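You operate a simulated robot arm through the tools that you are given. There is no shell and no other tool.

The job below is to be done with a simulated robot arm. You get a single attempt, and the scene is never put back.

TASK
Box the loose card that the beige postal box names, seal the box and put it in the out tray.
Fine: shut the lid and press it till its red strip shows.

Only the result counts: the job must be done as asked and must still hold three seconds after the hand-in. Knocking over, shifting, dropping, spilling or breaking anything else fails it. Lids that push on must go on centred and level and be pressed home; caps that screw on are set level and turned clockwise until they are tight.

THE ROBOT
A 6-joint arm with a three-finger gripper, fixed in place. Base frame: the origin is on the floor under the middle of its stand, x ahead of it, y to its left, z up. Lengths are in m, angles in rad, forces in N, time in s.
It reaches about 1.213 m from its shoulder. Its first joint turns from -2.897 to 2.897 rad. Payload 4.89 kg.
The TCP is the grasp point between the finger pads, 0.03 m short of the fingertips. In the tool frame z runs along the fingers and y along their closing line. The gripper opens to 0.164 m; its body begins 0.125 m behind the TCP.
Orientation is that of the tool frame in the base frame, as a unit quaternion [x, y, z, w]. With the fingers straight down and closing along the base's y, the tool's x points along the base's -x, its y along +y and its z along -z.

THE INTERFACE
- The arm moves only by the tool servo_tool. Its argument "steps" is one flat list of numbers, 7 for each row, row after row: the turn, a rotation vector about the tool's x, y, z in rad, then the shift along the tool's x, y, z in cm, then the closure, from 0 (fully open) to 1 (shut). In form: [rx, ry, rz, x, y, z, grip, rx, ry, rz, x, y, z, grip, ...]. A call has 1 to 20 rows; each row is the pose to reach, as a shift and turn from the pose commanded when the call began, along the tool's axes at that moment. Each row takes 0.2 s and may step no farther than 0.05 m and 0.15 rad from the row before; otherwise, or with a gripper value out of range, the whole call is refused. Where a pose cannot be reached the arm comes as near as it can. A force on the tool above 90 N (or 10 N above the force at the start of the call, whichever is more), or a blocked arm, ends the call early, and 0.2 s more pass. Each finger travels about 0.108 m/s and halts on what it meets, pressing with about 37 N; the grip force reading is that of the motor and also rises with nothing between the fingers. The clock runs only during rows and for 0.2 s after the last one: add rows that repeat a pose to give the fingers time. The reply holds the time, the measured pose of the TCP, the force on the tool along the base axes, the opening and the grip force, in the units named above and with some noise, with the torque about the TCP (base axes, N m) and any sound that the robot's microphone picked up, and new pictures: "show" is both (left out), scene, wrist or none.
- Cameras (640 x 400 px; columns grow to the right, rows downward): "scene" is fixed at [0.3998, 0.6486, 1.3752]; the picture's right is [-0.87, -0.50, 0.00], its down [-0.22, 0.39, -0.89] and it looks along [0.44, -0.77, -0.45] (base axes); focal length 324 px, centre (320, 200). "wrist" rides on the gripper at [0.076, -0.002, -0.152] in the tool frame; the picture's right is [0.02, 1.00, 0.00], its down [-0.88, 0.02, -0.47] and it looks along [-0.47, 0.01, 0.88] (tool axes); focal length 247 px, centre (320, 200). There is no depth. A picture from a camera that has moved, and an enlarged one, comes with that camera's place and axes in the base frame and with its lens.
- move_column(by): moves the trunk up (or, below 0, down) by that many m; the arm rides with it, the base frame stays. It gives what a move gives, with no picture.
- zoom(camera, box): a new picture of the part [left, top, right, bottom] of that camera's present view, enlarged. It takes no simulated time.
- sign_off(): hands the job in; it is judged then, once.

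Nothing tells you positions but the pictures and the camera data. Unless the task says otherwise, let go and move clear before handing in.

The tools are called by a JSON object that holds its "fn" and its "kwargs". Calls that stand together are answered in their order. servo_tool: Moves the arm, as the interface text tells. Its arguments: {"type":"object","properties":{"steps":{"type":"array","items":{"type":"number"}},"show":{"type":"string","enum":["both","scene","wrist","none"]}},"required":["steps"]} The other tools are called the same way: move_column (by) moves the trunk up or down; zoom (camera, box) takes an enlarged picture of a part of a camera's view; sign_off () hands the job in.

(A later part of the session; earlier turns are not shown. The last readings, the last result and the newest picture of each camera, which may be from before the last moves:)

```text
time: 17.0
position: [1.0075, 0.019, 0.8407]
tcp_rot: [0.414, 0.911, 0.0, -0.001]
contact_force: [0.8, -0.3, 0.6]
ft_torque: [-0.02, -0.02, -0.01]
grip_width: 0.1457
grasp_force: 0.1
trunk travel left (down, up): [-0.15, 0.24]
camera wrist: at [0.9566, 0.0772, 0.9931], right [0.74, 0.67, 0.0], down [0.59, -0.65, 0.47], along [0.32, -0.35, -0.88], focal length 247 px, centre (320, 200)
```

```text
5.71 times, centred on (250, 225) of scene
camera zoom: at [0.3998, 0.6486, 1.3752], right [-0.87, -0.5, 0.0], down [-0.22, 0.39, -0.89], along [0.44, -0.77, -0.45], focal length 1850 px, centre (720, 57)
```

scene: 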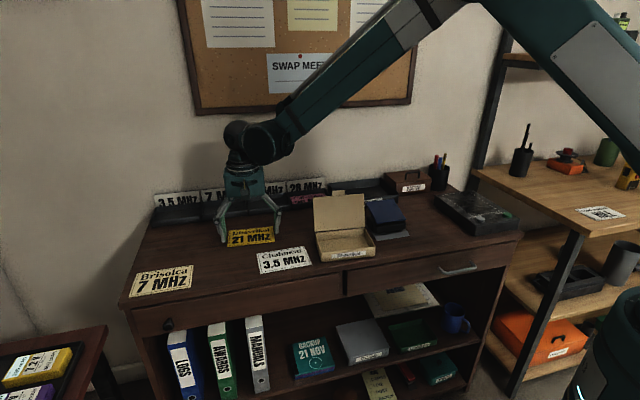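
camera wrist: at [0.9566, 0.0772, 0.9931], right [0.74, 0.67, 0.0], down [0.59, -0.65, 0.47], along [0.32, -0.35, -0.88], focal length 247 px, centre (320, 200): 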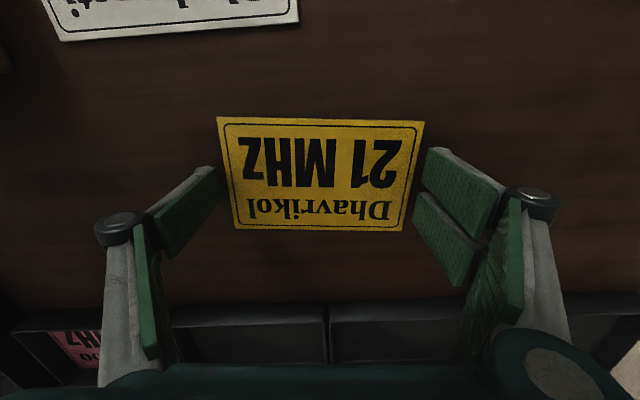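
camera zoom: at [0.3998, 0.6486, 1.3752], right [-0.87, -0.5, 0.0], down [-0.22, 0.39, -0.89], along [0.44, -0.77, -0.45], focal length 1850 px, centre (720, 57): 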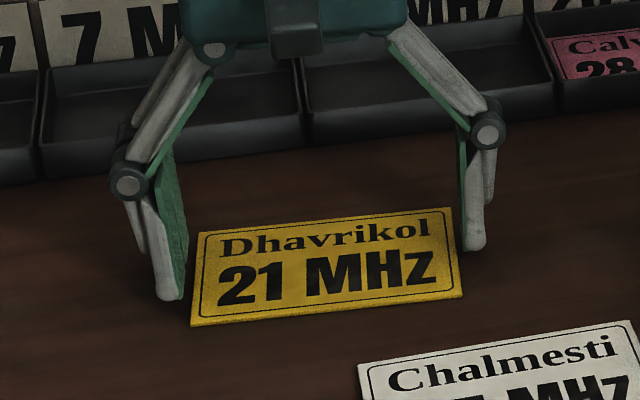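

{"fn": "servo_tool", "kwargs": {"steps": [0, 0, 0, 0, 0, 0.4, 0.11, 0, 0, 0, 0, 0, 0.6, 0.11, 0, 0, 0, 0, 0, 0.7, 0.11, 0, 0, 0, 0, 0, 0.7, 0.11], "show": "none"}}

{"fn": "servo_tool", "kwargs": {"steps": [0, 0, 0, 0, 0, 0.1, 0.11, 0, 0, 0, 0, 0, 0.1, 0.11], "show": "scene"}}

{"fn": "zoom", "kwargs": {"camera": "scene", "box": [200, 190, 300, 260]}}

```text
time: 18.0
position: [1.0075, 0.0229, 0.8347]
tcp_rot: [0.413, 0.911, 0.0, 0.0]
contact_force: [0.5, 0.8, 0.0]
ft_torque: [0.0, 0.02, 0.01]
grip_width: 0.146
grasp_force: 0.0
trunk travel left (down, up): [-0.15, 0.24]
```

```text
time: 18.6
position: [1.0063, 0.023, 0.8339]
tcp_rot: [0.414, 0.91, 0.0, 0.001]
contact_force: [0.3, -0.4, -0.8]
ft_torque: [0.02, 0.03, 0.02]
grip_width: 0.146
grasp_force: 0.1
trunk travel left (down, up): [-0.15, 0.24]
```

scene: 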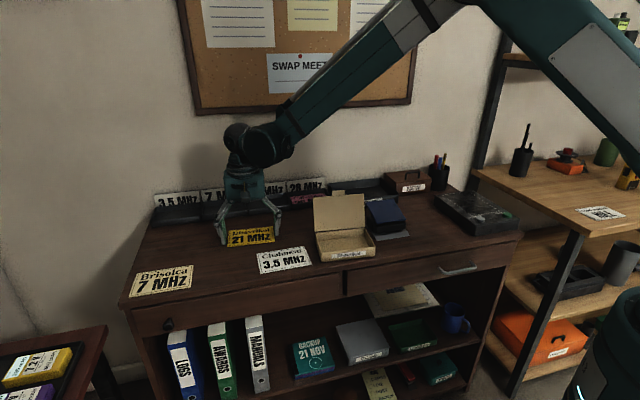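

```text
5.71 times, centred on (250, 225) of scene
camera zoom: at [0.3998, 0.6486, 1.3752], right [-0.87, -0.5, 0.0], down [-0.22, 0.39, -0.89], along [0.44, -0.77, -0.45], focal length 1850 px, centre (720, 57)
```

zoom: 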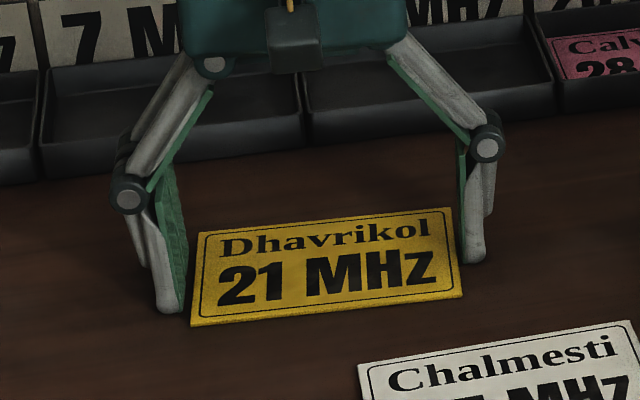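

{"fn": "servo_tool", "kwargs": {"steps": [0, 0, 0, 0, 0, 0.1, 0.11, 0, 0, 0, 0, 0, 0.2, 0.11, 0, 0, 0, 0, 0, 0.2, 0.11], "show": "none"}}

{"fn": "servo_tool", "kwargs": {"steps": [0, 0, 0, 0, 0, 0.1, 0.11, 0, 0, 0, 0, 0, 0.1, 0.11], "show": "wrist"}}

{"fn": "zoom", "kwargs": {"camera": "wrist", "box": [180, 60, 460, 235]}}

```text
time: 19.4
position: [1.0049, 0.0218, 0.832]
tcp_rot: [0.415, 0.91, 0.001, 0.0]
contact_force: [-7.4, 2.3, 14.2]
ft_torque: [-0.09, 0.24, -0.28]
grip_width: 0.1489
grasp_force: 3.8
trunk travel left (down, up): [-0.15, 0.24]
```

```text
time: 20.0
position: [1.0053, 0.0215, 0.8308]
tcp_rot: [0.414, 0.91, 0.0, 0.0]
contact_force: [-9.4, 1.7, 15.6]
ft_torque: [-0.31, 0.48, -0.54]
grip_width: 0.1517
grasp_force: 6.2
trunk travel left (down, up): [-0.15, 0.24]
camera wrist: at [0.9547, 0.0782, 0.983], right [0.74, 0.67, 0.0], down [0.59, -0.65, 0.47], along [0.32, -0.35, -0.88], focal length 247 px, centre (320, 200)
```

wrist: 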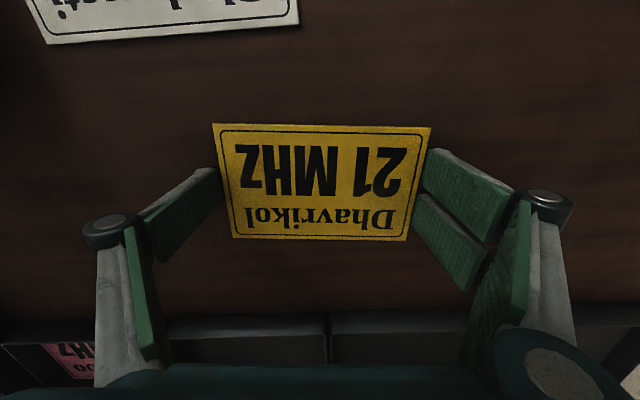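

```text
2.29 times, centred on (320, 148) of wrist
camera zoom: at [0.9547, 0.0782, 0.983], right [0.74, 0.67, 0.0], down [0.59, -0.65, 0.47], along [0.32, -0.35, -0.88], focal length 564 px, centre (320, 320)
```

zoom: 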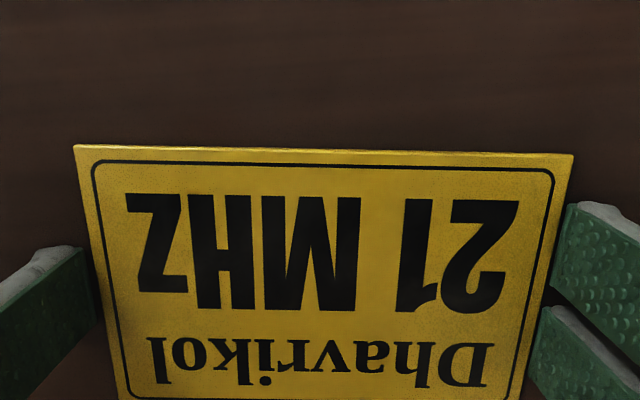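

Contact came at TCP z≈0.833. I'll raise by 5 mm, since the tips drop as they close, then grip the card's ends.

{"fn": "servo_tool", "kwargs": {"steps": [0, 0, 0, 0, 0, -0.45, 0.11, 0, 0, 0, 0, 0, -0.5, 0.11, 0, 0, 0, 0, 0, -0.5, 0.14, 0, 0, 0, 0, 0, -0.5, 0.2, 0, 0, 0, 0, 0, -0.5, 0.25, 0, 0, 0, 0, 0, -0.5, 0.25], "show": "both"}}

{"fn": "zoom", "kwargs": {"camera": "wrist", "box": [180, 60, 460, 235]}}

```text
time: 21.4
position: [1.0061, 0.0232, 0.837]
tcp_rot: [0.414, 0.91, 0.0, 0.0]
contact_force: [1.4, -0.8, 8.5]
ft_torque: [-0.06, 0.05, -0.04]
grip_width: 0.1384
grasp_force: 36.4
trunk travel left (down, up): [-0.15, 0.24]
camera wrist: at [0.955, 0.0788, 0.9883], right [0.74, 0.67, 0.0], down [0.59, -0.65, 0.47], along [0.32, -0.35, -0.88], focal length 247 px, centre (320, 200)
```

scene: 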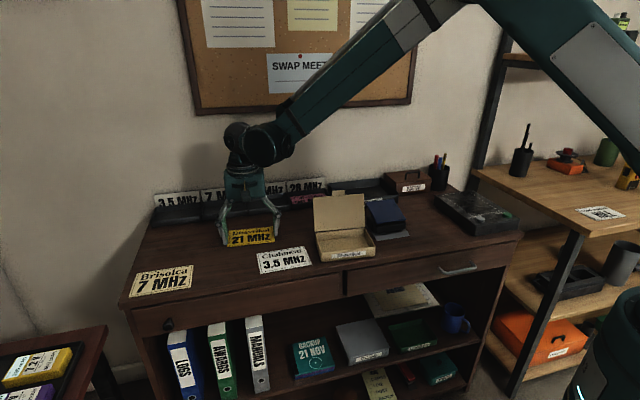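
wrist: 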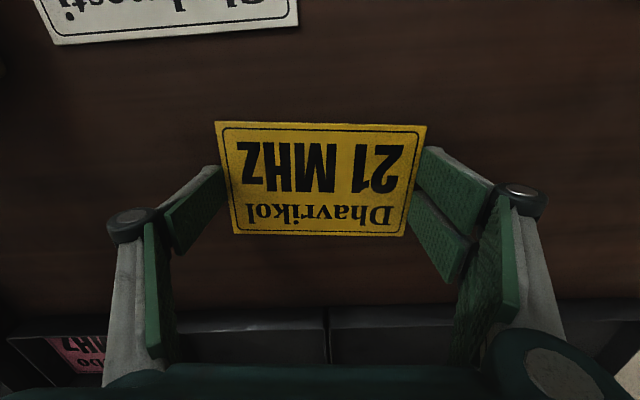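

```text
2.29 times, centred on (320, 148) of wrist
camera zoom: at [0.955, 0.0788, 0.9883], right [0.74, 0.67, 0.0], down [0.59, -0.65, 0.47], along [0.32, -0.35, -0.88], focal length 564 px, centre (320, 320)
```

zoom: 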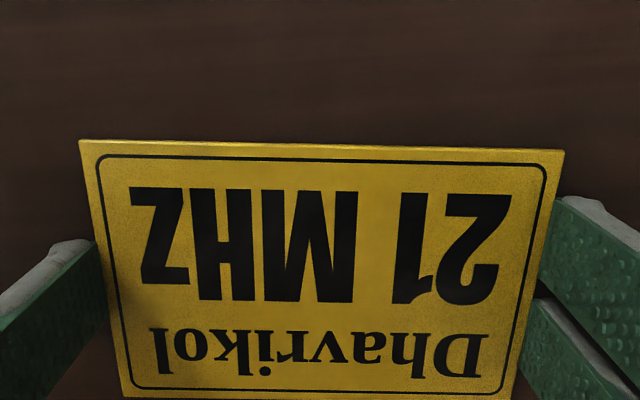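

Gripped at 0.138 m along the long side. I'll lift straight up and check it.

{"fn": "servo_tool", "kwargs": {"steps": [0, 0, 0, 0, 0, -0.5, 0.3, 0, 0, 0, 0, 0, -1.5, 0.3, 0, 0, 0, 0, 0, -4, 0.3, 0, 0, 0, 0, 0, -8, 0.3, 0, 0, 0, 0, 0, -12.5, 0.3, 0, 0, 0, 0, 0, -17.5, 0.3, 0, 0, 0, 0, 0, -22, 0.3], "show": "both"}}

{"fn": "zoom", "kwargs": {"camera": "wrist", "box": [180, 60, 460, 235]}}

{"fn": "zoom", "kwargs": {"camera": "scene", "box": [190, 100, 310, 220]}}

```text
time: 23.0
position: [1.0085, 0.0237, 1.0542]
tcp_rot: [0.414, 0.91, 0.0, 0.0]
contact_force: [0.7, -0.6, -0.6]
ft_torque: [-0.02, 0.13, 0.0]
grip_width: 0.1386
grasp_force: 37.1
trunk travel left (down, up): [-0.15, 0.24]
camera wrist: at [0.9576, 0.0781, 1.2068], right [0.74, 0.67, 0.0], down [0.59, -0.65, 0.47], along [0.32, -0.35, -0.88], focal length 247 px, centre (320, 200)
```

scene: 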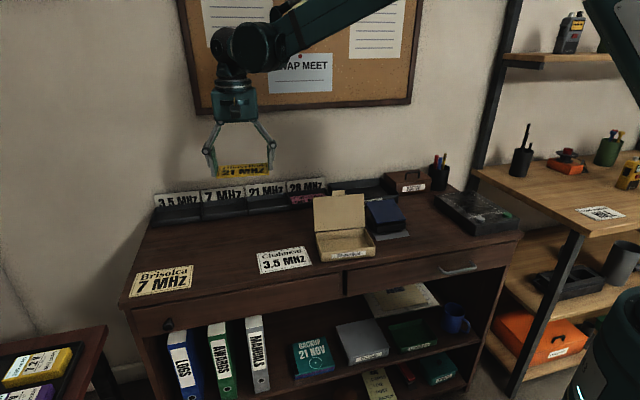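
wrist: 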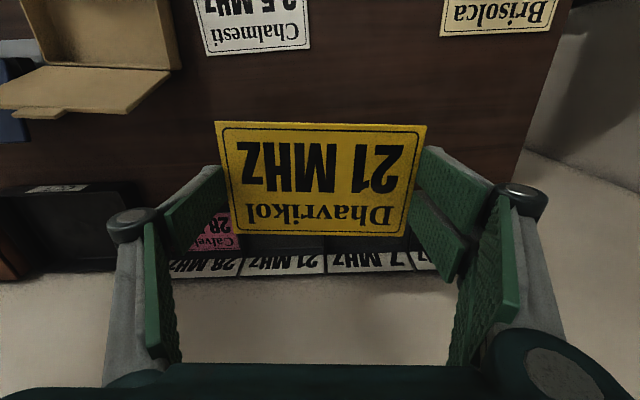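

```text
2.29 times, centred on (320, 148) of wrist
camera zoom: at [0.9576, 0.0781, 1.2068], right [0.74, 0.67, 0.0], down [0.59, -0.65, 0.47], along [0.32, -0.35, -0.88], focal length 564 px, centre (320, 320)
```

zoom: 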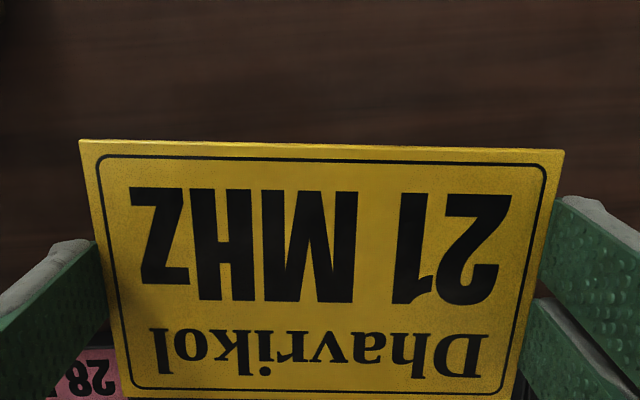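

```text
3.33 times, centred on (250, 160) of scene
camera zoom: at [0.3998, 0.6486, 1.3752], right [-0.87, -0.5, 0.0], down [-0.22, 0.39, -0.89], along [0.44, -0.77, -0.45], focal length 1080 px, centre (553, 333)
```

zoom: 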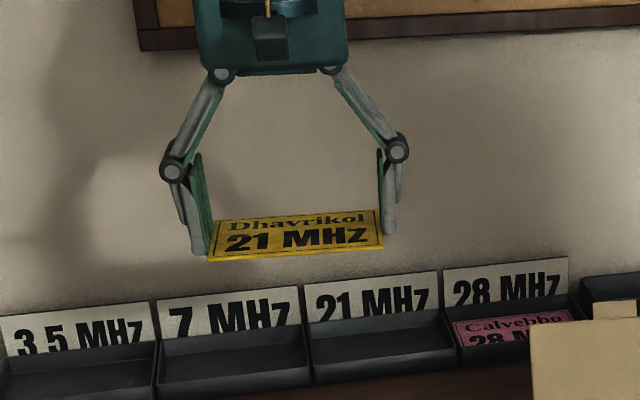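

The card is held level and centred on the TCP. Next I'll hover high and slightly behind the box, so the wrist camera, which sits on the front side, sees the box clear of the held card.

{"fn": "servo_tool", "kwargs": {"steps": [0, 0, 0, 0.16, -4.5, 0, 0.3, 0, 0, 0, 0.33, -9.1, 0, 0.3, 0, 0, 0, 0.5, -13.6, 0, 0.3, 0, 0, 0, 0.66, -18.2, 0, 0.3, 0, 0, 0, 0.83, -22.8, 0, 0.3, 0, 0, 0, 1.0, -27.3, 0, 0.3, 0, 0, 0, 1.0, -27.3, 0, 0.3], "show": "both"}}

{"fn": "zoom", "kwargs": {"camera": "wrist", "box": [220, 0, 420, 125]}}

```text
time: 24.6
position: [0.7943, -0.1503, 1.0587]
tcp_rot: [0.414, 0.91, 0.0, -0.001]
contact_force: [0.2, 0.3, -0.3]
ft_torque: [-0.02, -0.06, 0.04]
grip_width: 0.1386
grasp_force: 36.9
trunk travel left (down, up): [-0.15, 0.24]
camera wrist: at [0.7435, -0.0938, 1.2113], right [0.74, 0.67, 0.0], down [0.59, -0.65, 0.47], along [0.32, -0.35, -0.88], focal length 247 px, centre (320, 200)
```

scene: 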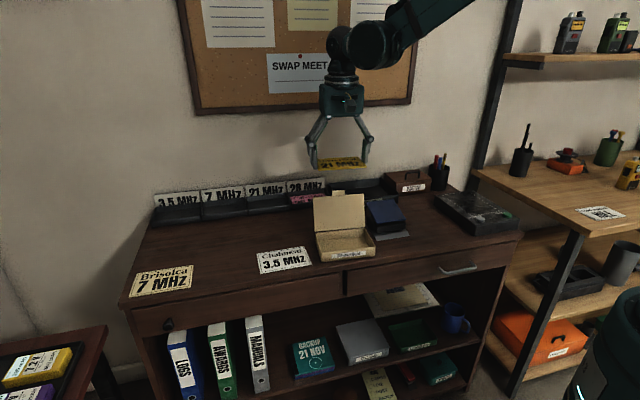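
wrist: 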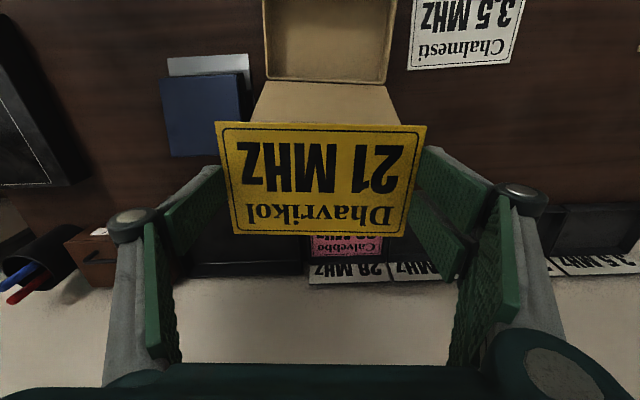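

```text
3.20 times, centred on (320, 62) of wrist
camera zoom: at [0.7435, -0.0938, 1.2113], right [0.74, 0.67, 0.0], down [0.59, -0.65, 0.47], along [0.32, -0.35, -0.88], focal length 790 px, centre (320, 640)
```

zoom: 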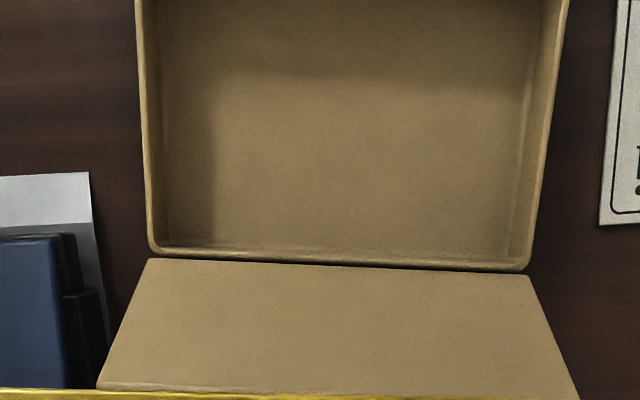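

The front of the box is cut off at the top of the image. I'll move another 6 cm back for a complete view.

{"fn": "servo_tool", "kwargs": {"steps": [0, 0, 0, -3, -0.3, 0, 0.3, 0, 0, 0, -6, -0.3, 0, 0.3, 0, 0, 0, -6, -0.3, 0, 0.3], "show": "wrist"}}

{"fn": "zoom", "kwargs": {"camera": "wrist", "box": [220, 0, 420, 125]}}

{"fn": "zoom", "kwargs": {"camera": "wrist", "box": [260, 0, 340, 50]}}

{"fn": "zoom", "kwargs": {"camera": "wrist", "box": [340, 0, 420, 50]}}

{"fn": "zoom", "kwargs": {"camera": "wrist", "box": [260, 60, 340, 110]}}

{"fn": "zoom", "kwargs": {"camera": "wrist", "box": [340, 60, 420, 110]}}

```text
time: 25.4
position: [0.8316, -0.1976, 1.0575]
tcp_rot: [0.415, 0.91, 0.0, 0.001]
contact_force: [0.8, -0.4, -0.5]
ft_torque: [0.0, 0.05, 0.01]
grip_width: 0.1387
grasp_force: 37.1
trunk travel left (down, up): [-0.15, 0.24]
camera wrist: at [0.7816, -0.141, 1.21], right [0.74, 0.67, 0.0], down [0.59, -0.65, 0.47], along [0.32, -0.35, -0.88], focal length 247 px, centre (320, 200)
```

wrist: 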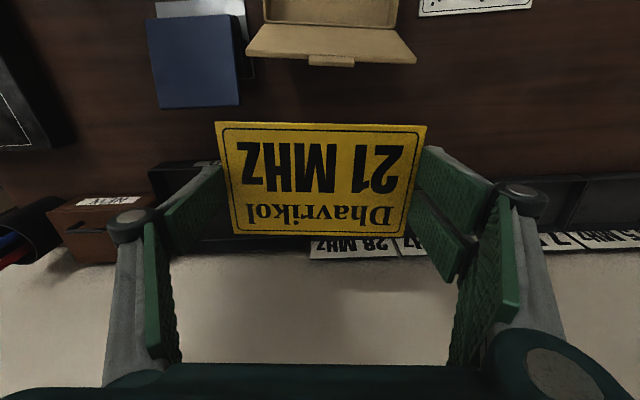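

```text
3.20 times, centred on (320, 62) of wrist
camera zoom: at [0.7816, -0.141, 1.21], right [0.74, 0.67, 0.0], down [0.59, -0.65, 0.47], along [0.32, -0.35, -0.88], focal length 790 px, centre (320, 640)
```

zoom: 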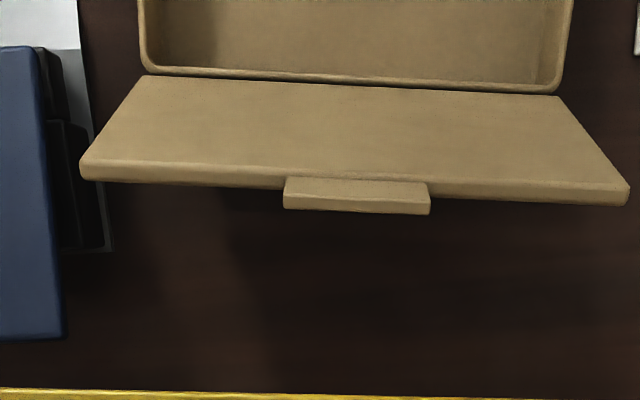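

```text
8.00 times, centred on (300, 25) of wrist
camera zoom: at [0.7816, -0.141, 1.21], right [0.74, 0.67, 0.0], down [0.59, -0.65, 0.47], along [0.32, -0.35, -0.88], focal length 1976 px, centre (480, 1600)
```

zoom: 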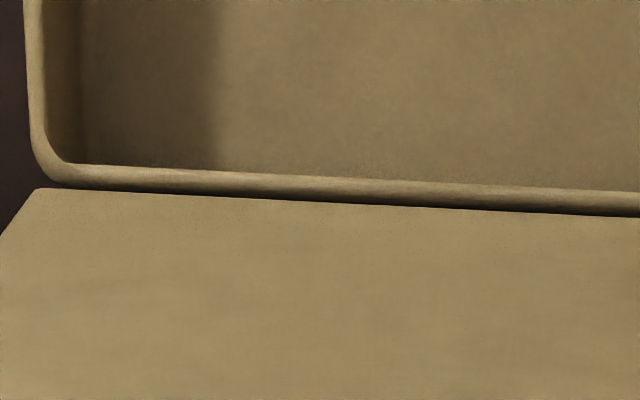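

```text
8.00 times, centred on (380, 25) of wrist
camera zoom: at [0.7816, -0.141, 1.21], right [0.74, 0.67, 0.0], down [0.59, -0.65, 0.47], along [0.32, -0.35, -0.88], focal length 1976 px, centre (-160, 1600)
```

zoom: 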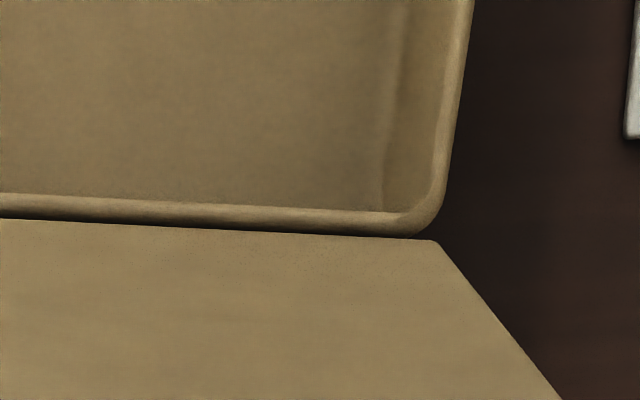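

```text
8.00 times, centred on (300, 85) of wrist
camera zoom: at [0.7816, -0.141, 1.21], right [0.74, 0.67, 0.0], down [0.59, -0.65, 0.47], along [0.32, -0.35, -0.88], focal length 1976 px, centre (480, 1120)
```

zoom: 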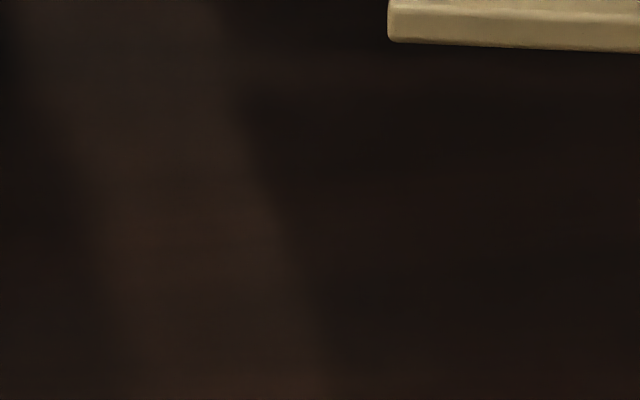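

```text
8.00 times, centred on (380, 85) of wrist
camera zoom: at [0.7816, -0.141, 1.21], right [0.74, 0.67, 0.0], down [0.59, -0.65, 0.47], along [0.32, -0.35, -0.88], focal length 1976 px, centre (-160, 1120)
```

zoom: 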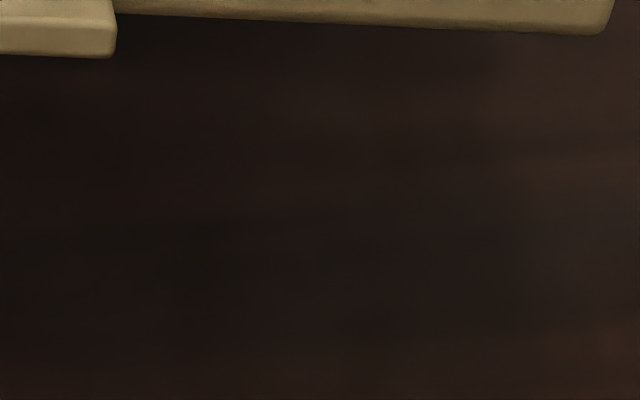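

That was the wrong direction, so I'll move forward along the tool's x. That should put the whole box rim in the upper part of the image, above the card.

{"fn": "servo_tool", "kwargs": {"steps": [0, 0, 0, 3.2, 0.3, 0, 0.3, 0, 0, 0, 6.4, 0.3, 0, 0.3, 0, 0, 0, 9.5, 0.3, 0, 0.3, 0, 0, 0, 9.5, 0.3, 0, 0.3], "show": "both"}}

{"fn": "zoom", "kwargs": {"camera": "wrist", "box": [220, 0, 420, 125]}}

{"fn": "zoom", "kwargs": {"camera": "wrist", "box": [240, 0, 320, 50]}}

{"fn": "zoom", "kwargs": {"camera": "wrist", "box": [340, 0, 420, 50]}}

{"fn": "zoom", "kwargs": {"camera": "wrist", "box": [240, 70, 320, 120]}}

{"fn": "zoom", "kwargs": {"camera": "wrist", "box": [340, 70, 420, 120]}}

```text
time: 26.4
position: [0.7714, -0.124, 1.0567]
tcp_rot: [0.414, 0.91, 0.0, 0.0]
contact_force: [-0.1, 0.2, -0.9]
ft_torque: [0.01, -0.05, -0.01]
grip_width: 0.1387
grasp_force: 36.7
trunk travel left (down, up): [-0.15, 0.24]
camera wrist: at [0.7218, -0.0677, 1.2084], right [0.74, 0.67, 0.0], down [0.59, -0.65, 0.47], along [0.32, -0.35, -0.88], focal length 247 px, centre (320, 200)
```

scene: 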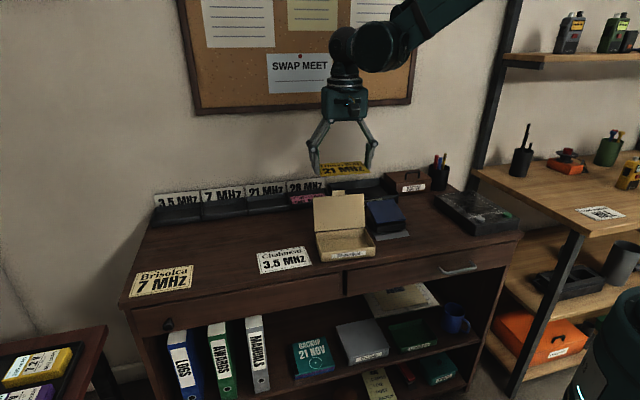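
wrist: 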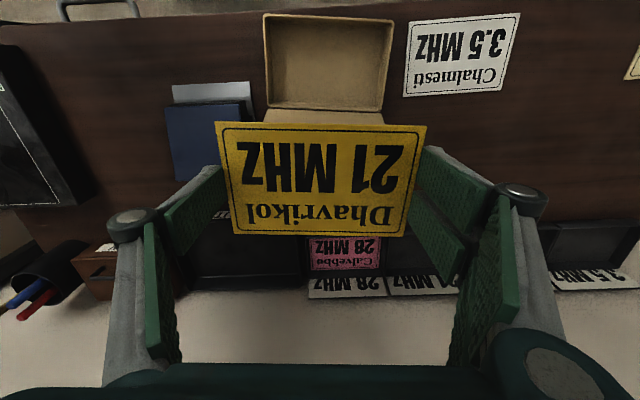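

```text
3.20 times, centred on (320, 62) of wrist
camera zoom: at [0.7218, -0.0677, 1.2084], right [0.74, 0.67, 0.0], down [0.59, -0.65, 0.47], along [0.32, -0.35, -0.88], focal length 790 px, centre (320, 640)
```

zoom: 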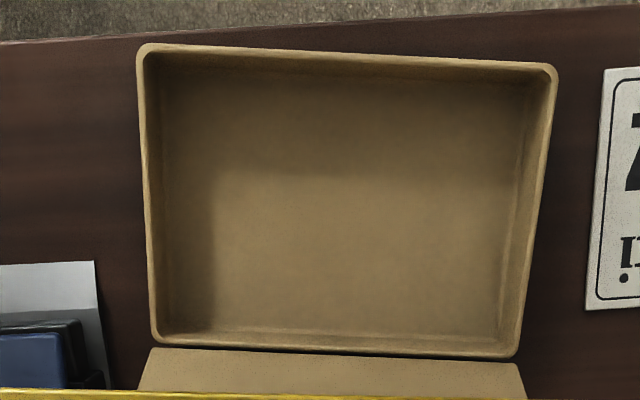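

```text
8.00 times, centred on (280, 25) of wrist
camera zoom: at [0.7218, -0.0677, 1.2084], right [0.74, 0.67, 0.0], down [0.59, -0.65, 0.47], along [0.32, -0.35, -0.88], focal length 1976 px, centre (640, 1600)
```

zoom: 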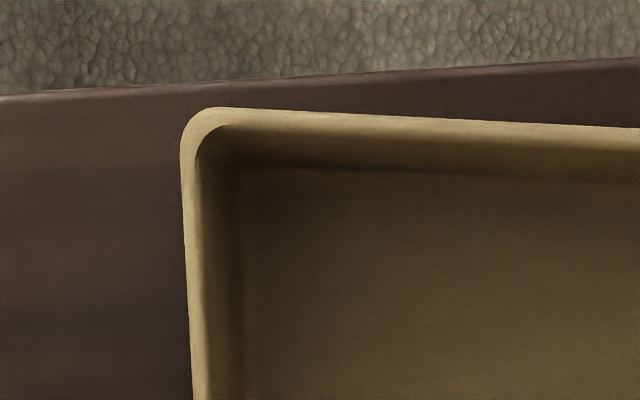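

```text
8.00 times, centred on (380, 25) of wrist
camera zoom: at [0.7218, -0.0677, 1.2084], right [0.74, 0.67, 0.0], down [0.59, -0.65, 0.47], along [0.32, -0.35, -0.88], focal length 1976 px, centre (-160, 1600)
```

zoom: 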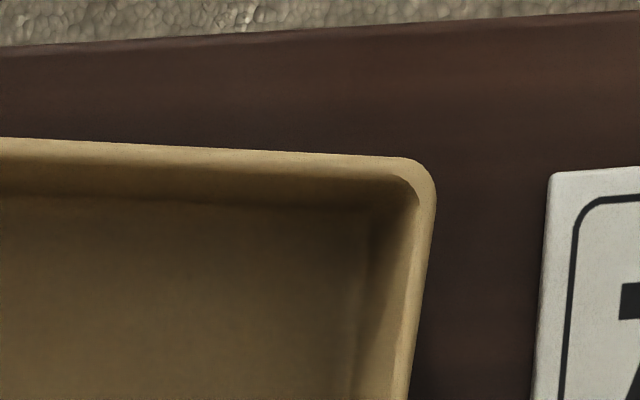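

```text
8.00 times, centred on (280, 95) of wrist
camera zoom: at [0.7218, -0.0677, 1.2084], right [0.74, 0.67, 0.0], down [0.59, -0.65, 0.47], along [0.32, -0.35, -0.88], focal length 1976 px, centre (640, 1040)
```

zoom: 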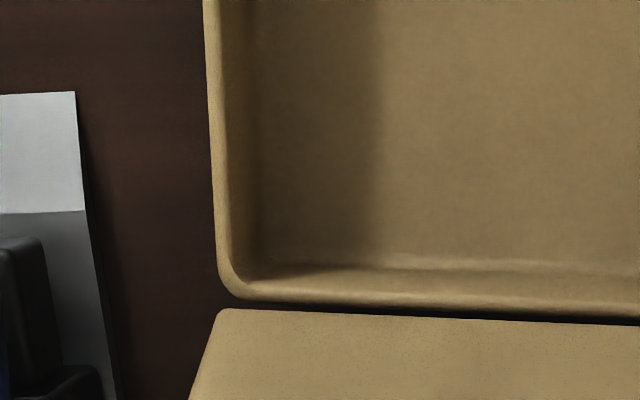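

```text
8.00 times, centred on (380, 95) of wrist
camera zoom: at [0.7218, -0.0677, 1.2084], right [0.74, 0.67, 0.0], down [0.59, -0.65, 0.47], along [0.32, -0.35, -0.88], focal length 1976 px, centre (-160, 1040)
```

zoom: 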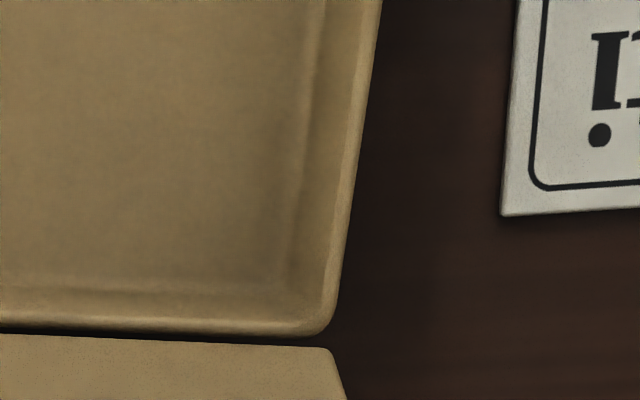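

The box rim is fully visible. Its centre is at about (7.84, 0.65) cm in tool coordinates, turned +0.023 rad, with outer dimensions of roughly 0.157 × 0.104 m, so the card has a few mm of clearance on each side. I'll align over it and come down to just above the rim.

{"fn": "servo_tool", "kwargs": {"steps": [0, 0, 0.01, 4, 0.35, 0, 0.3, 0, 0, 0.021, 7.84, 0.71, 0, 0.3, 0, 0, 0.021, 7.84, 0.71, 4, 0.3, 0, 0, 0.021, 7.84, 0.71, 8, 0.3, 0, 0, 0.021, 7.84, 0.71, 12, 0.3, 0, 0, 0.021, 7.84, 0.71, 14, 0.3, 0, 0, 0.021, 7.84, 0.71, 14, 0.3], "show": "both"}}

{"fn": "zoom", "kwargs": {"camera": "wrist", "box": [160, 60, 480, 260]}}

{"fn": "zoom", "kwargs": {"camera": "scene", "box": [290, 180, 400, 270]}}

```text
time: 28.0
position: [0.7263, -0.0585, 0.9177]
tcp_rot: [0.423, 0.906, 0.0, 0.0]
contact_force: [2.0, 0.0, 0.1]
ft_torque: [0.0, 0.07, -0.03]
grip_width: 0.1385
grasp_force: 37.2
trunk travel left (down, up): [-0.15, 0.24]
camera wrist: at [0.677, -0.0024, 1.0692], right [0.75, 0.66, 0.0], down [0.58, -0.66, 0.47], along [0.31, -0.36, -0.88], focal length 247 px, centre (320, 200)
```

scene: 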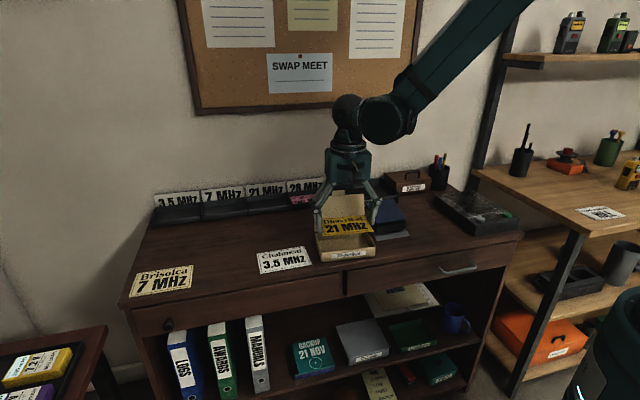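
wrist: 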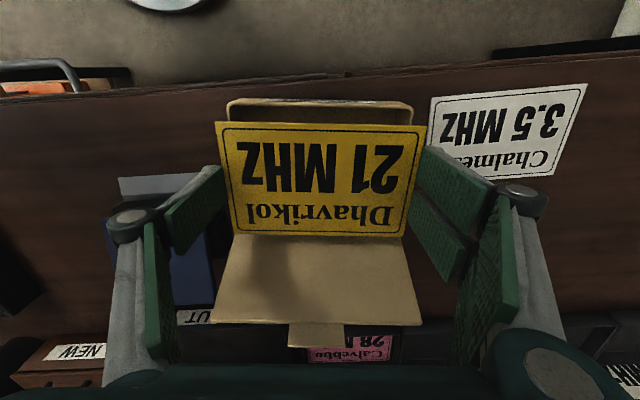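

```text
2.00 times, centred on (320, 160) of wrist
camera zoom: at [0.677, -0.0024, 1.0692], right [0.75, 0.66, 0.0], down [0.58, -0.66, 0.47], along [0.31, -0.36, -0.88], focal length 494 px, centre (320, 280)
```

zoom: 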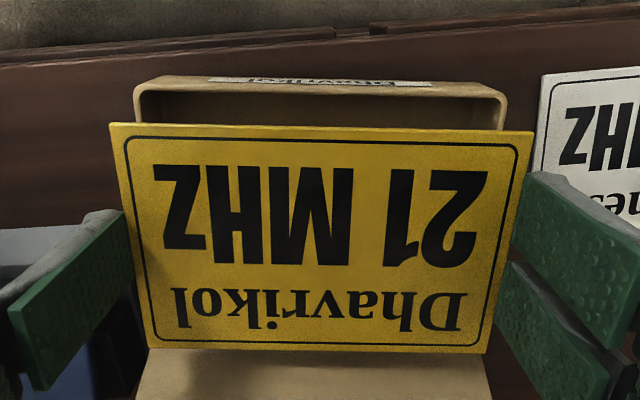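

```text
4.44 times, centred on (345, 225) of scene
camera zoom: at [0.3998, 0.6486, 1.3752], right [-0.87, -0.5, 0.0], down [-0.22, 0.39, -0.89], along [0.44, -0.77, -0.45], focal length 1439 px, centre (209, 89)
```

zoom: 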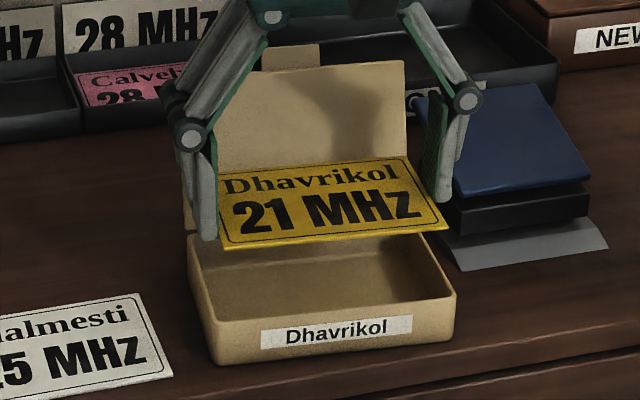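

Card and box centres agree within about 1 mm and 0.005 rad. I'll lower until the card is just at the rim.

{"fn": "servo_tool", "kwargs": {"steps": [0, 0, 0, 0, 0, 2, 0.3, 0, 0, 0, 0, 0, 3.8, 0.3, 0, 0, 0, 0, 0, 4.8, 0.3, 0, 0, 0, 0, 0, 4.8, 0.3], "show": "both"}}

{"fn": "zoom", "kwargs": {"camera": "wrist", "box": [160, 60, 480, 260]}}

{"fn": "zoom", "kwargs": {"camera": "scene", "box": [290, 190, 400, 270]}}

```text
time: 29.0
position: [0.7252, -0.0589, 0.8694]
tcp_rot: [0.423, 0.906, 0.001, 0.001]
contact_force: [6.1, 0.7, 38.5]
ft_torque: [0.18, -0.21, -0.03]
grip_width: 0.1388
grasp_force: 36.9
trunk travel left (down, up): [-0.15, 0.24]
camera wrist: at [0.6756, -0.0026, 1.0215], right [0.75, 0.66, 0.0], down [0.58, -0.66, 0.47], along [0.31, -0.36, -0.88], focal length 247 px, centre (320, 200)
```

scene: 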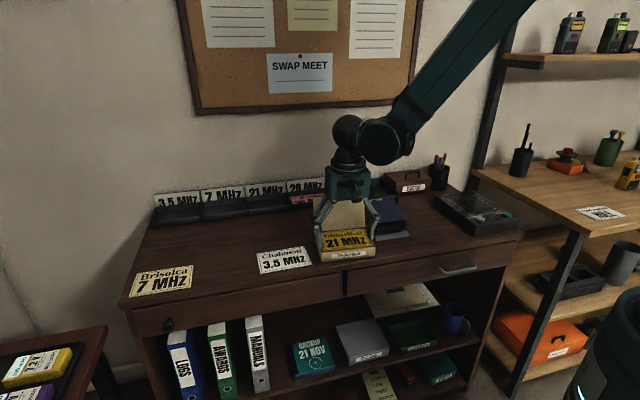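
wrist: 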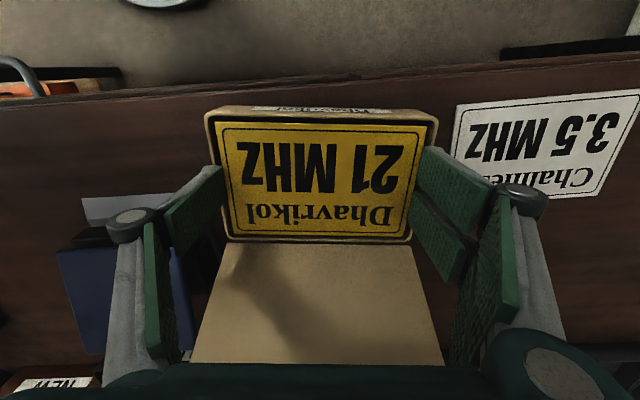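

```text
2.00 times, centred on (320, 160) of wrist
camera zoom: at [0.6756, -0.0026, 1.0215], right [0.75, 0.66, 0.0], down [0.58, -0.66, 0.47], along [0.31, -0.36, -0.88], focal length 494 px, centre (320, 280)
```

zoom: 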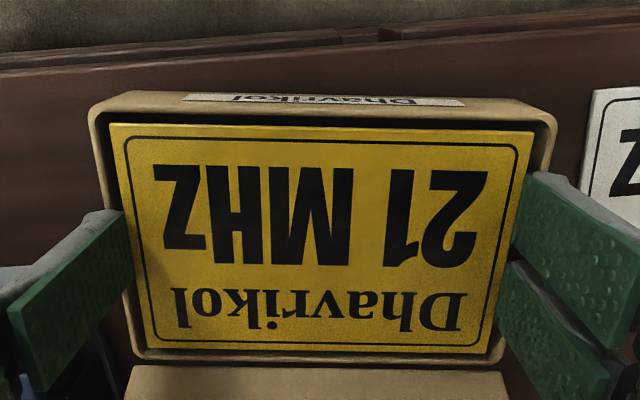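

```text
5.00 times, centred on (345, 230) of scene
camera zoom: at [0.3998, 0.6486, 1.3752], right [-0.87, -0.5, 0.0], down [-0.22, 0.39, -0.89], along [0.44, -0.77, -0.45], focal length 1619 px, centre (195, 50)
```

zoom: 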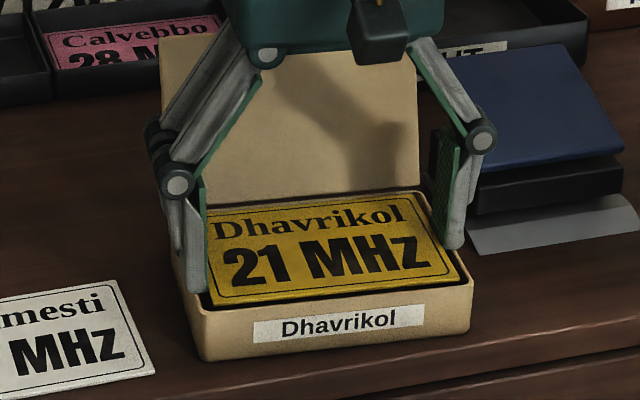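

The card sits evenly inside the rim outline and the fingertips are resting on the rim. I'll ease off about 2 mm and open to drop it in.

{"fn": "servo_tool", "kwargs": {"steps": [0, 0, 0, 0, 0, -0.2, 0.3, 0, 0, 0, 0, 0, -0.2, 0.3], "show": "none"}}

{"fn": "servo_tool", "kwargs": {"steps": [0, 0, 0, 0, 0, 0, 0.0, 0, 0, 0, 0, 0, 0, 0.0, 0, 0, 0, 0, 0, 0, 0.0], "show": "both"}}

{"fn": "zoom", "kwargs": {"camera": "wrist", "box": [160, 60, 480, 260]}}

{"fn": "zoom", "kwargs": {"camera": "scene", "box": [290, 190, 400, 270]}}

```text
time: 29.6
position: [0.7251, -0.0601, 0.8689]
tcp_rot: [0.424, 0.906, 0.001, 0.0]
contact_force: [5.1, 2.1, 14.7]
ft_torque: [0.25, -0.34, -0.08]
grip_width: 0.1386
grasp_force: 37.3
trunk travel left (down, up): [-0.15, 0.24]
```

```text
time: 30.4
position: [0.7245, -0.0591, 0.8693]
tcp_rot: [0.424, 0.906, 0.0, 0.0]
contact_force: [1.1, 0.5, 0.3]
ft_torque: [0.02, -0.01, 0.01]
grip_width: 0.1639
grasp_force: 0.0
trunk travel left (down, up): [-0.15, 0.24]
camera wrist: at [0.6757, -0.0027, 1.0219], right [0.75, 0.66, 0.0], down [0.58, -0.66, 0.47], along [0.31, -0.36, -0.88], focal length 247 px, centre (320, 200)
```

scene: 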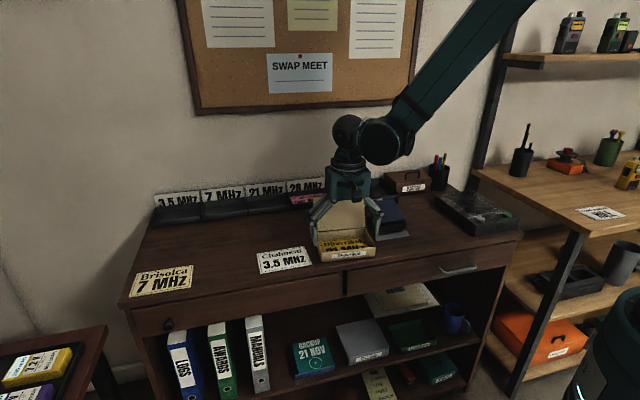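
wrist: 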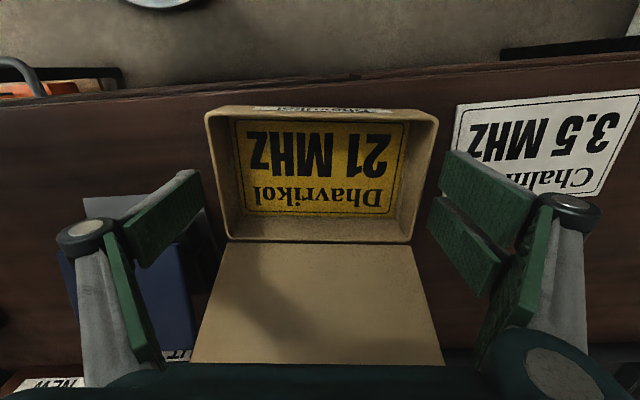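

```text
2.00 times, centred on (320, 160) of wrist
camera zoom: at [0.6757, -0.0027, 1.0219], right [0.75, 0.66, 0.0], down [0.58, -0.66, 0.47], along [0.31, -0.36, -0.88], focal length 494 px, centre (320, 280)
```

zoom: 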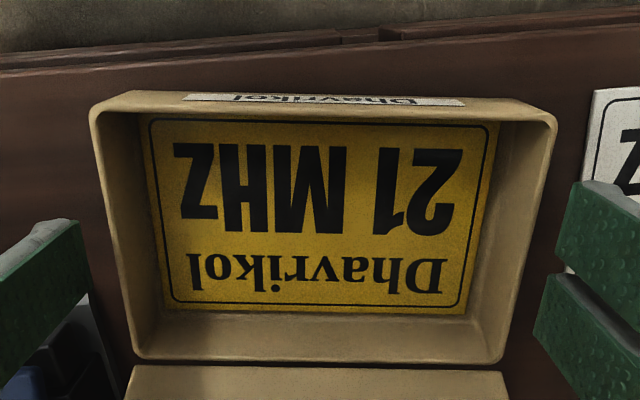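

```text
5.00 times, centred on (345, 230) of scene
camera zoom: at [0.3998, 0.6486, 1.3752], right [-0.87, -0.5, 0.0], down [-0.22, 0.39, -0.89], along [0.44, -0.77, -0.45], focal length 1619 px, centre (195, 50)
```

zoom: 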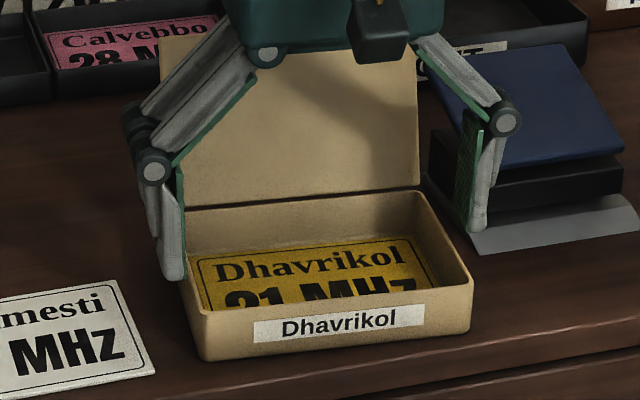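

The card lies flat in the box. Next I'll close the lid: rise, shut the fingers, go behind the lid and come down there before pushing it forward.

{"fn": "servo_tool", "kwargs": {"steps": [0, 0, 0, 0, 0, -4, 0, 0, 0, 0, 0, 0, -8, 0.2, 0, 0, 0, 0, 0, -12, 0.5, 0, 0, 0, 0, 0, -16.5, 0.8, 0, 0, 0, -4.7, 0, -16.5, 1, 0, 0, 0, -9.4, 0, -16.5, 1, 0, 0, 0, -14, 0, -16.5, 1, 0, 0, 0, -14, 0, -16.5, 1], "show": "both"}}

{"fn": "zoom", "kwargs": {"camera": "wrist", "box": [200, 0, 440, 150]}}

{"fn": "zoom", "kwargs": {"camera": "scene", "box": [270, 100, 430, 270]}}

```text
time: 32.2
position: [0.8122, -0.1669, 1.0321]
tcp_rot: [0.423, 0.906, 0.0, -0.001]
contact_force: [1.0, -0.6, -1.5]
ft_torque: [-0.01, 0.15, 0.0]
grip_width: 0.0
grasp_force: 36.9
trunk travel left (down, up): [-0.15, 0.24]
camera wrist: at [0.7642, -0.1095, 1.1839], right [0.75, 0.66, 0.0], down [0.58, -0.66, 0.47], along [0.31, -0.36, -0.88], focal length 247 px, centre (320, 200)
```

scene: 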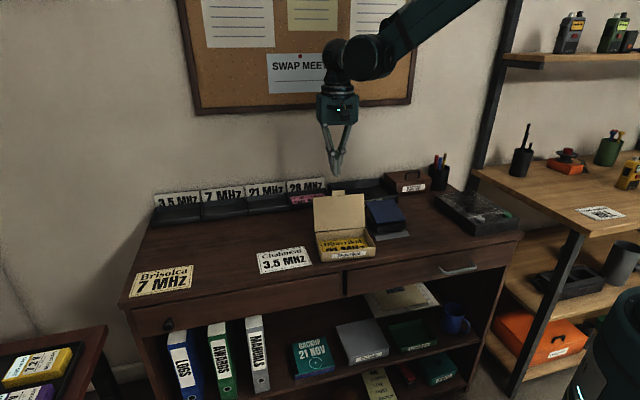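
wrist: 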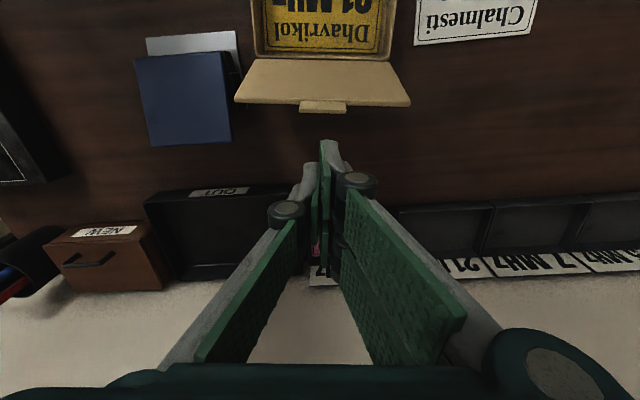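

```text
2.67 times, centred on (320, 75) of wrist
camera zoom: at [0.7642, -0.1095, 1.1839], right [0.75, 0.66, 0.0], down [0.58, -0.66, 0.47], along [0.31, -0.36, -0.88], focal length 659 px, centre (320, 533)
```

zoom: 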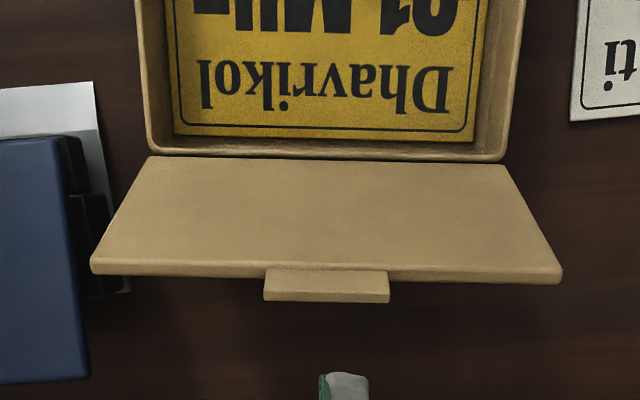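

```text
2.35 times, centred on (350, 185) of scene
camera zoom: at [0.3998, 0.6486, 1.3752], right [-0.87, -0.5, 0.0], down [-0.22, 0.39, -0.89], along [0.44, -0.77, -0.45], focal length 762 px, centre (249, 235)
```

zoom: 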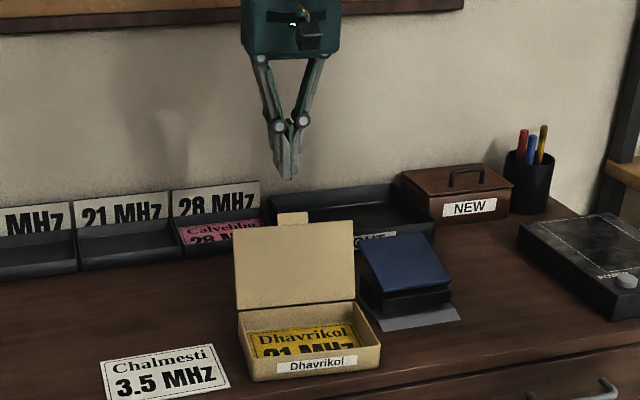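

The fingers are shut behind the lid, which has its top edge at z≈0.95 and leans back about 20°. I'll lower behind it and push forward until it is upright.

{"fn": "servo_tool", "kwargs": {"steps": [0, 0, 0, 0, 0, 4.5, 1, 0, 0, 0, 0, 0, 8.5, 1, 0, 0, 0, 1.5, 0, 8.5, 1, 0, 0, 0, 3.0, 0, 8.5, 1, 0, 0, 0, 4.4, 0, 8.5, 1, 0, 0, 0, 5.7, 0, 8.5, 1], "show": "both"}}

{"fn": "zoom", "kwargs": {"camera": "scene", "box": [280, 140, 400, 270]}}

```text
time: 33.6
position: [0.7771, -0.1236, 0.9501]
tcp_rot: [0.424, 0.906, 0.0, 0.0]
contact_force: [-0.1, -0.7, 0.2]
ft_torque: [0.04, 0.05, 0.0]
grip_width: 0.0002
grasp_force: 37.5
trunk travel left (down, up): [-0.15, 0.24]
camera wrist: at [0.728, -0.0672, 1.1014], right [0.75, 0.66, 0.0], down [0.58, -0.66, 0.47], along [0.31, -0.36, -0.88], focal length 247 px, centre (320, 200)
```

scene: 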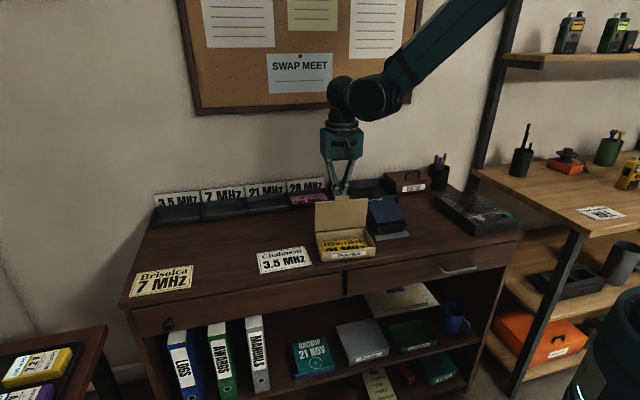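
wrist: 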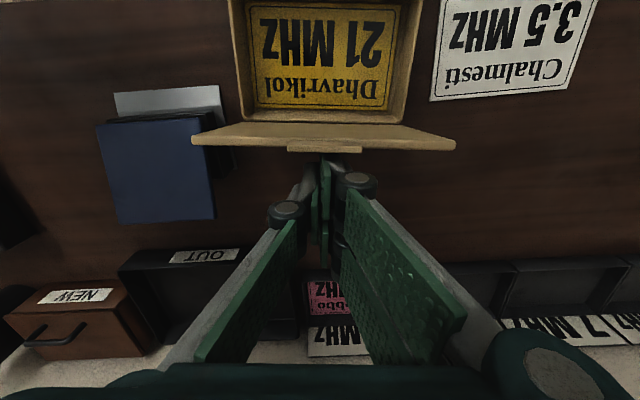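

```text
3.08 times, centred on (340, 205) of scene
camera zoom: at [0.3998, 0.6486, 1.3752], right [-0.87, -0.5, 0.0], down [-0.22, 0.39, -0.89], along [0.44, -0.77, -0.45], focal length 996 px, centre (258, 185)
```

zoom: 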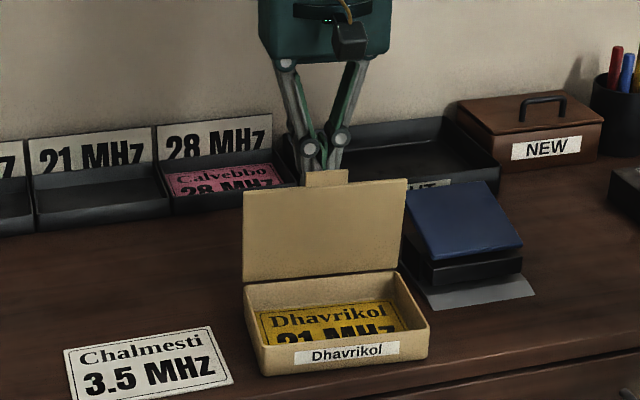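

The lid is following with almost no force and the box hasn't moved. I'll continue on an arc about the hinge to fold it down.

{"fn": "servo_tool", "kwargs": {"steps": [0, 0, 0, 1.1, 0, 0.1, 1, 0, 0, 0, 2.2, 0, 0.39, 1, 0, 0, 0, 3.2, 0, 0.9, 1, 0, 0, 0, 4.18, 0, 1.52, 1, 0, 0, 0, 4.8, 0, 2.1, 1, 0, 0, 0, 5.32, 0, 2.77, 1, 0, 0, 0, 5.75, 0, 3.5, 1, 0, 0, 0, 6.11, 0, 4.2, 1], "show": "both"}}

{"fn": "zoom", "kwargs": {"camera": "scene", "box": [280, 140, 400, 270]}}

```text
time: 35.4
position: [0.7379, -0.0761, 0.9065]
tcp_rot: [0.424, 0.906, -0.001, 0.0]
contact_force: [0.3, -0.3, -0.3]
ft_torque: [-0.01, 0.0, 0.02]
grip_width: 0.0001
grasp_force: 37.0
trunk travel left (down, up): [-0.15, 0.24]
camera wrist: at [0.6895, -0.0194, 1.0594], right [0.75, 0.66, 0.0], down [0.58, -0.66, 0.47], along [0.31, -0.36, -0.88], focal length 247 px, centre (320, 200)
```

scene: 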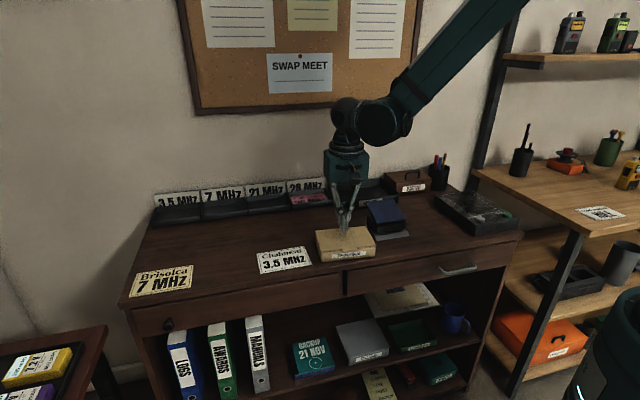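
wrist: 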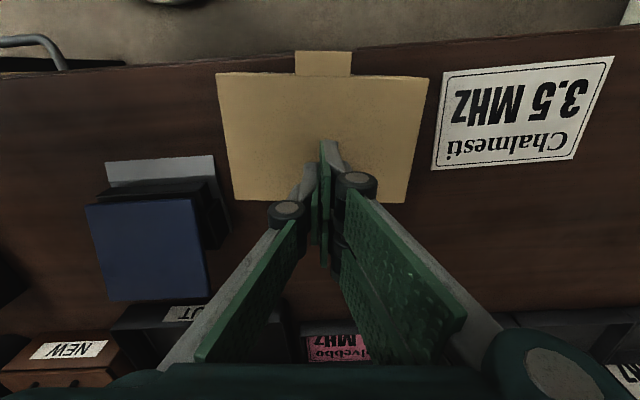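

```text
3.08 times, centred on (340, 205) of scene
camera zoom: at [0.3998, 0.6486, 1.3752], right [-0.87, -0.5, 0.0], down [-0.22, 0.39, -0.89], along [0.44, -0.77, -0.45], focal length 996 px, centre (258, 185)
```

zoom: 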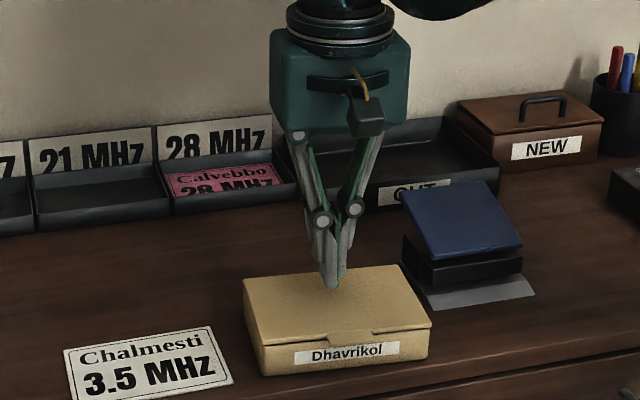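

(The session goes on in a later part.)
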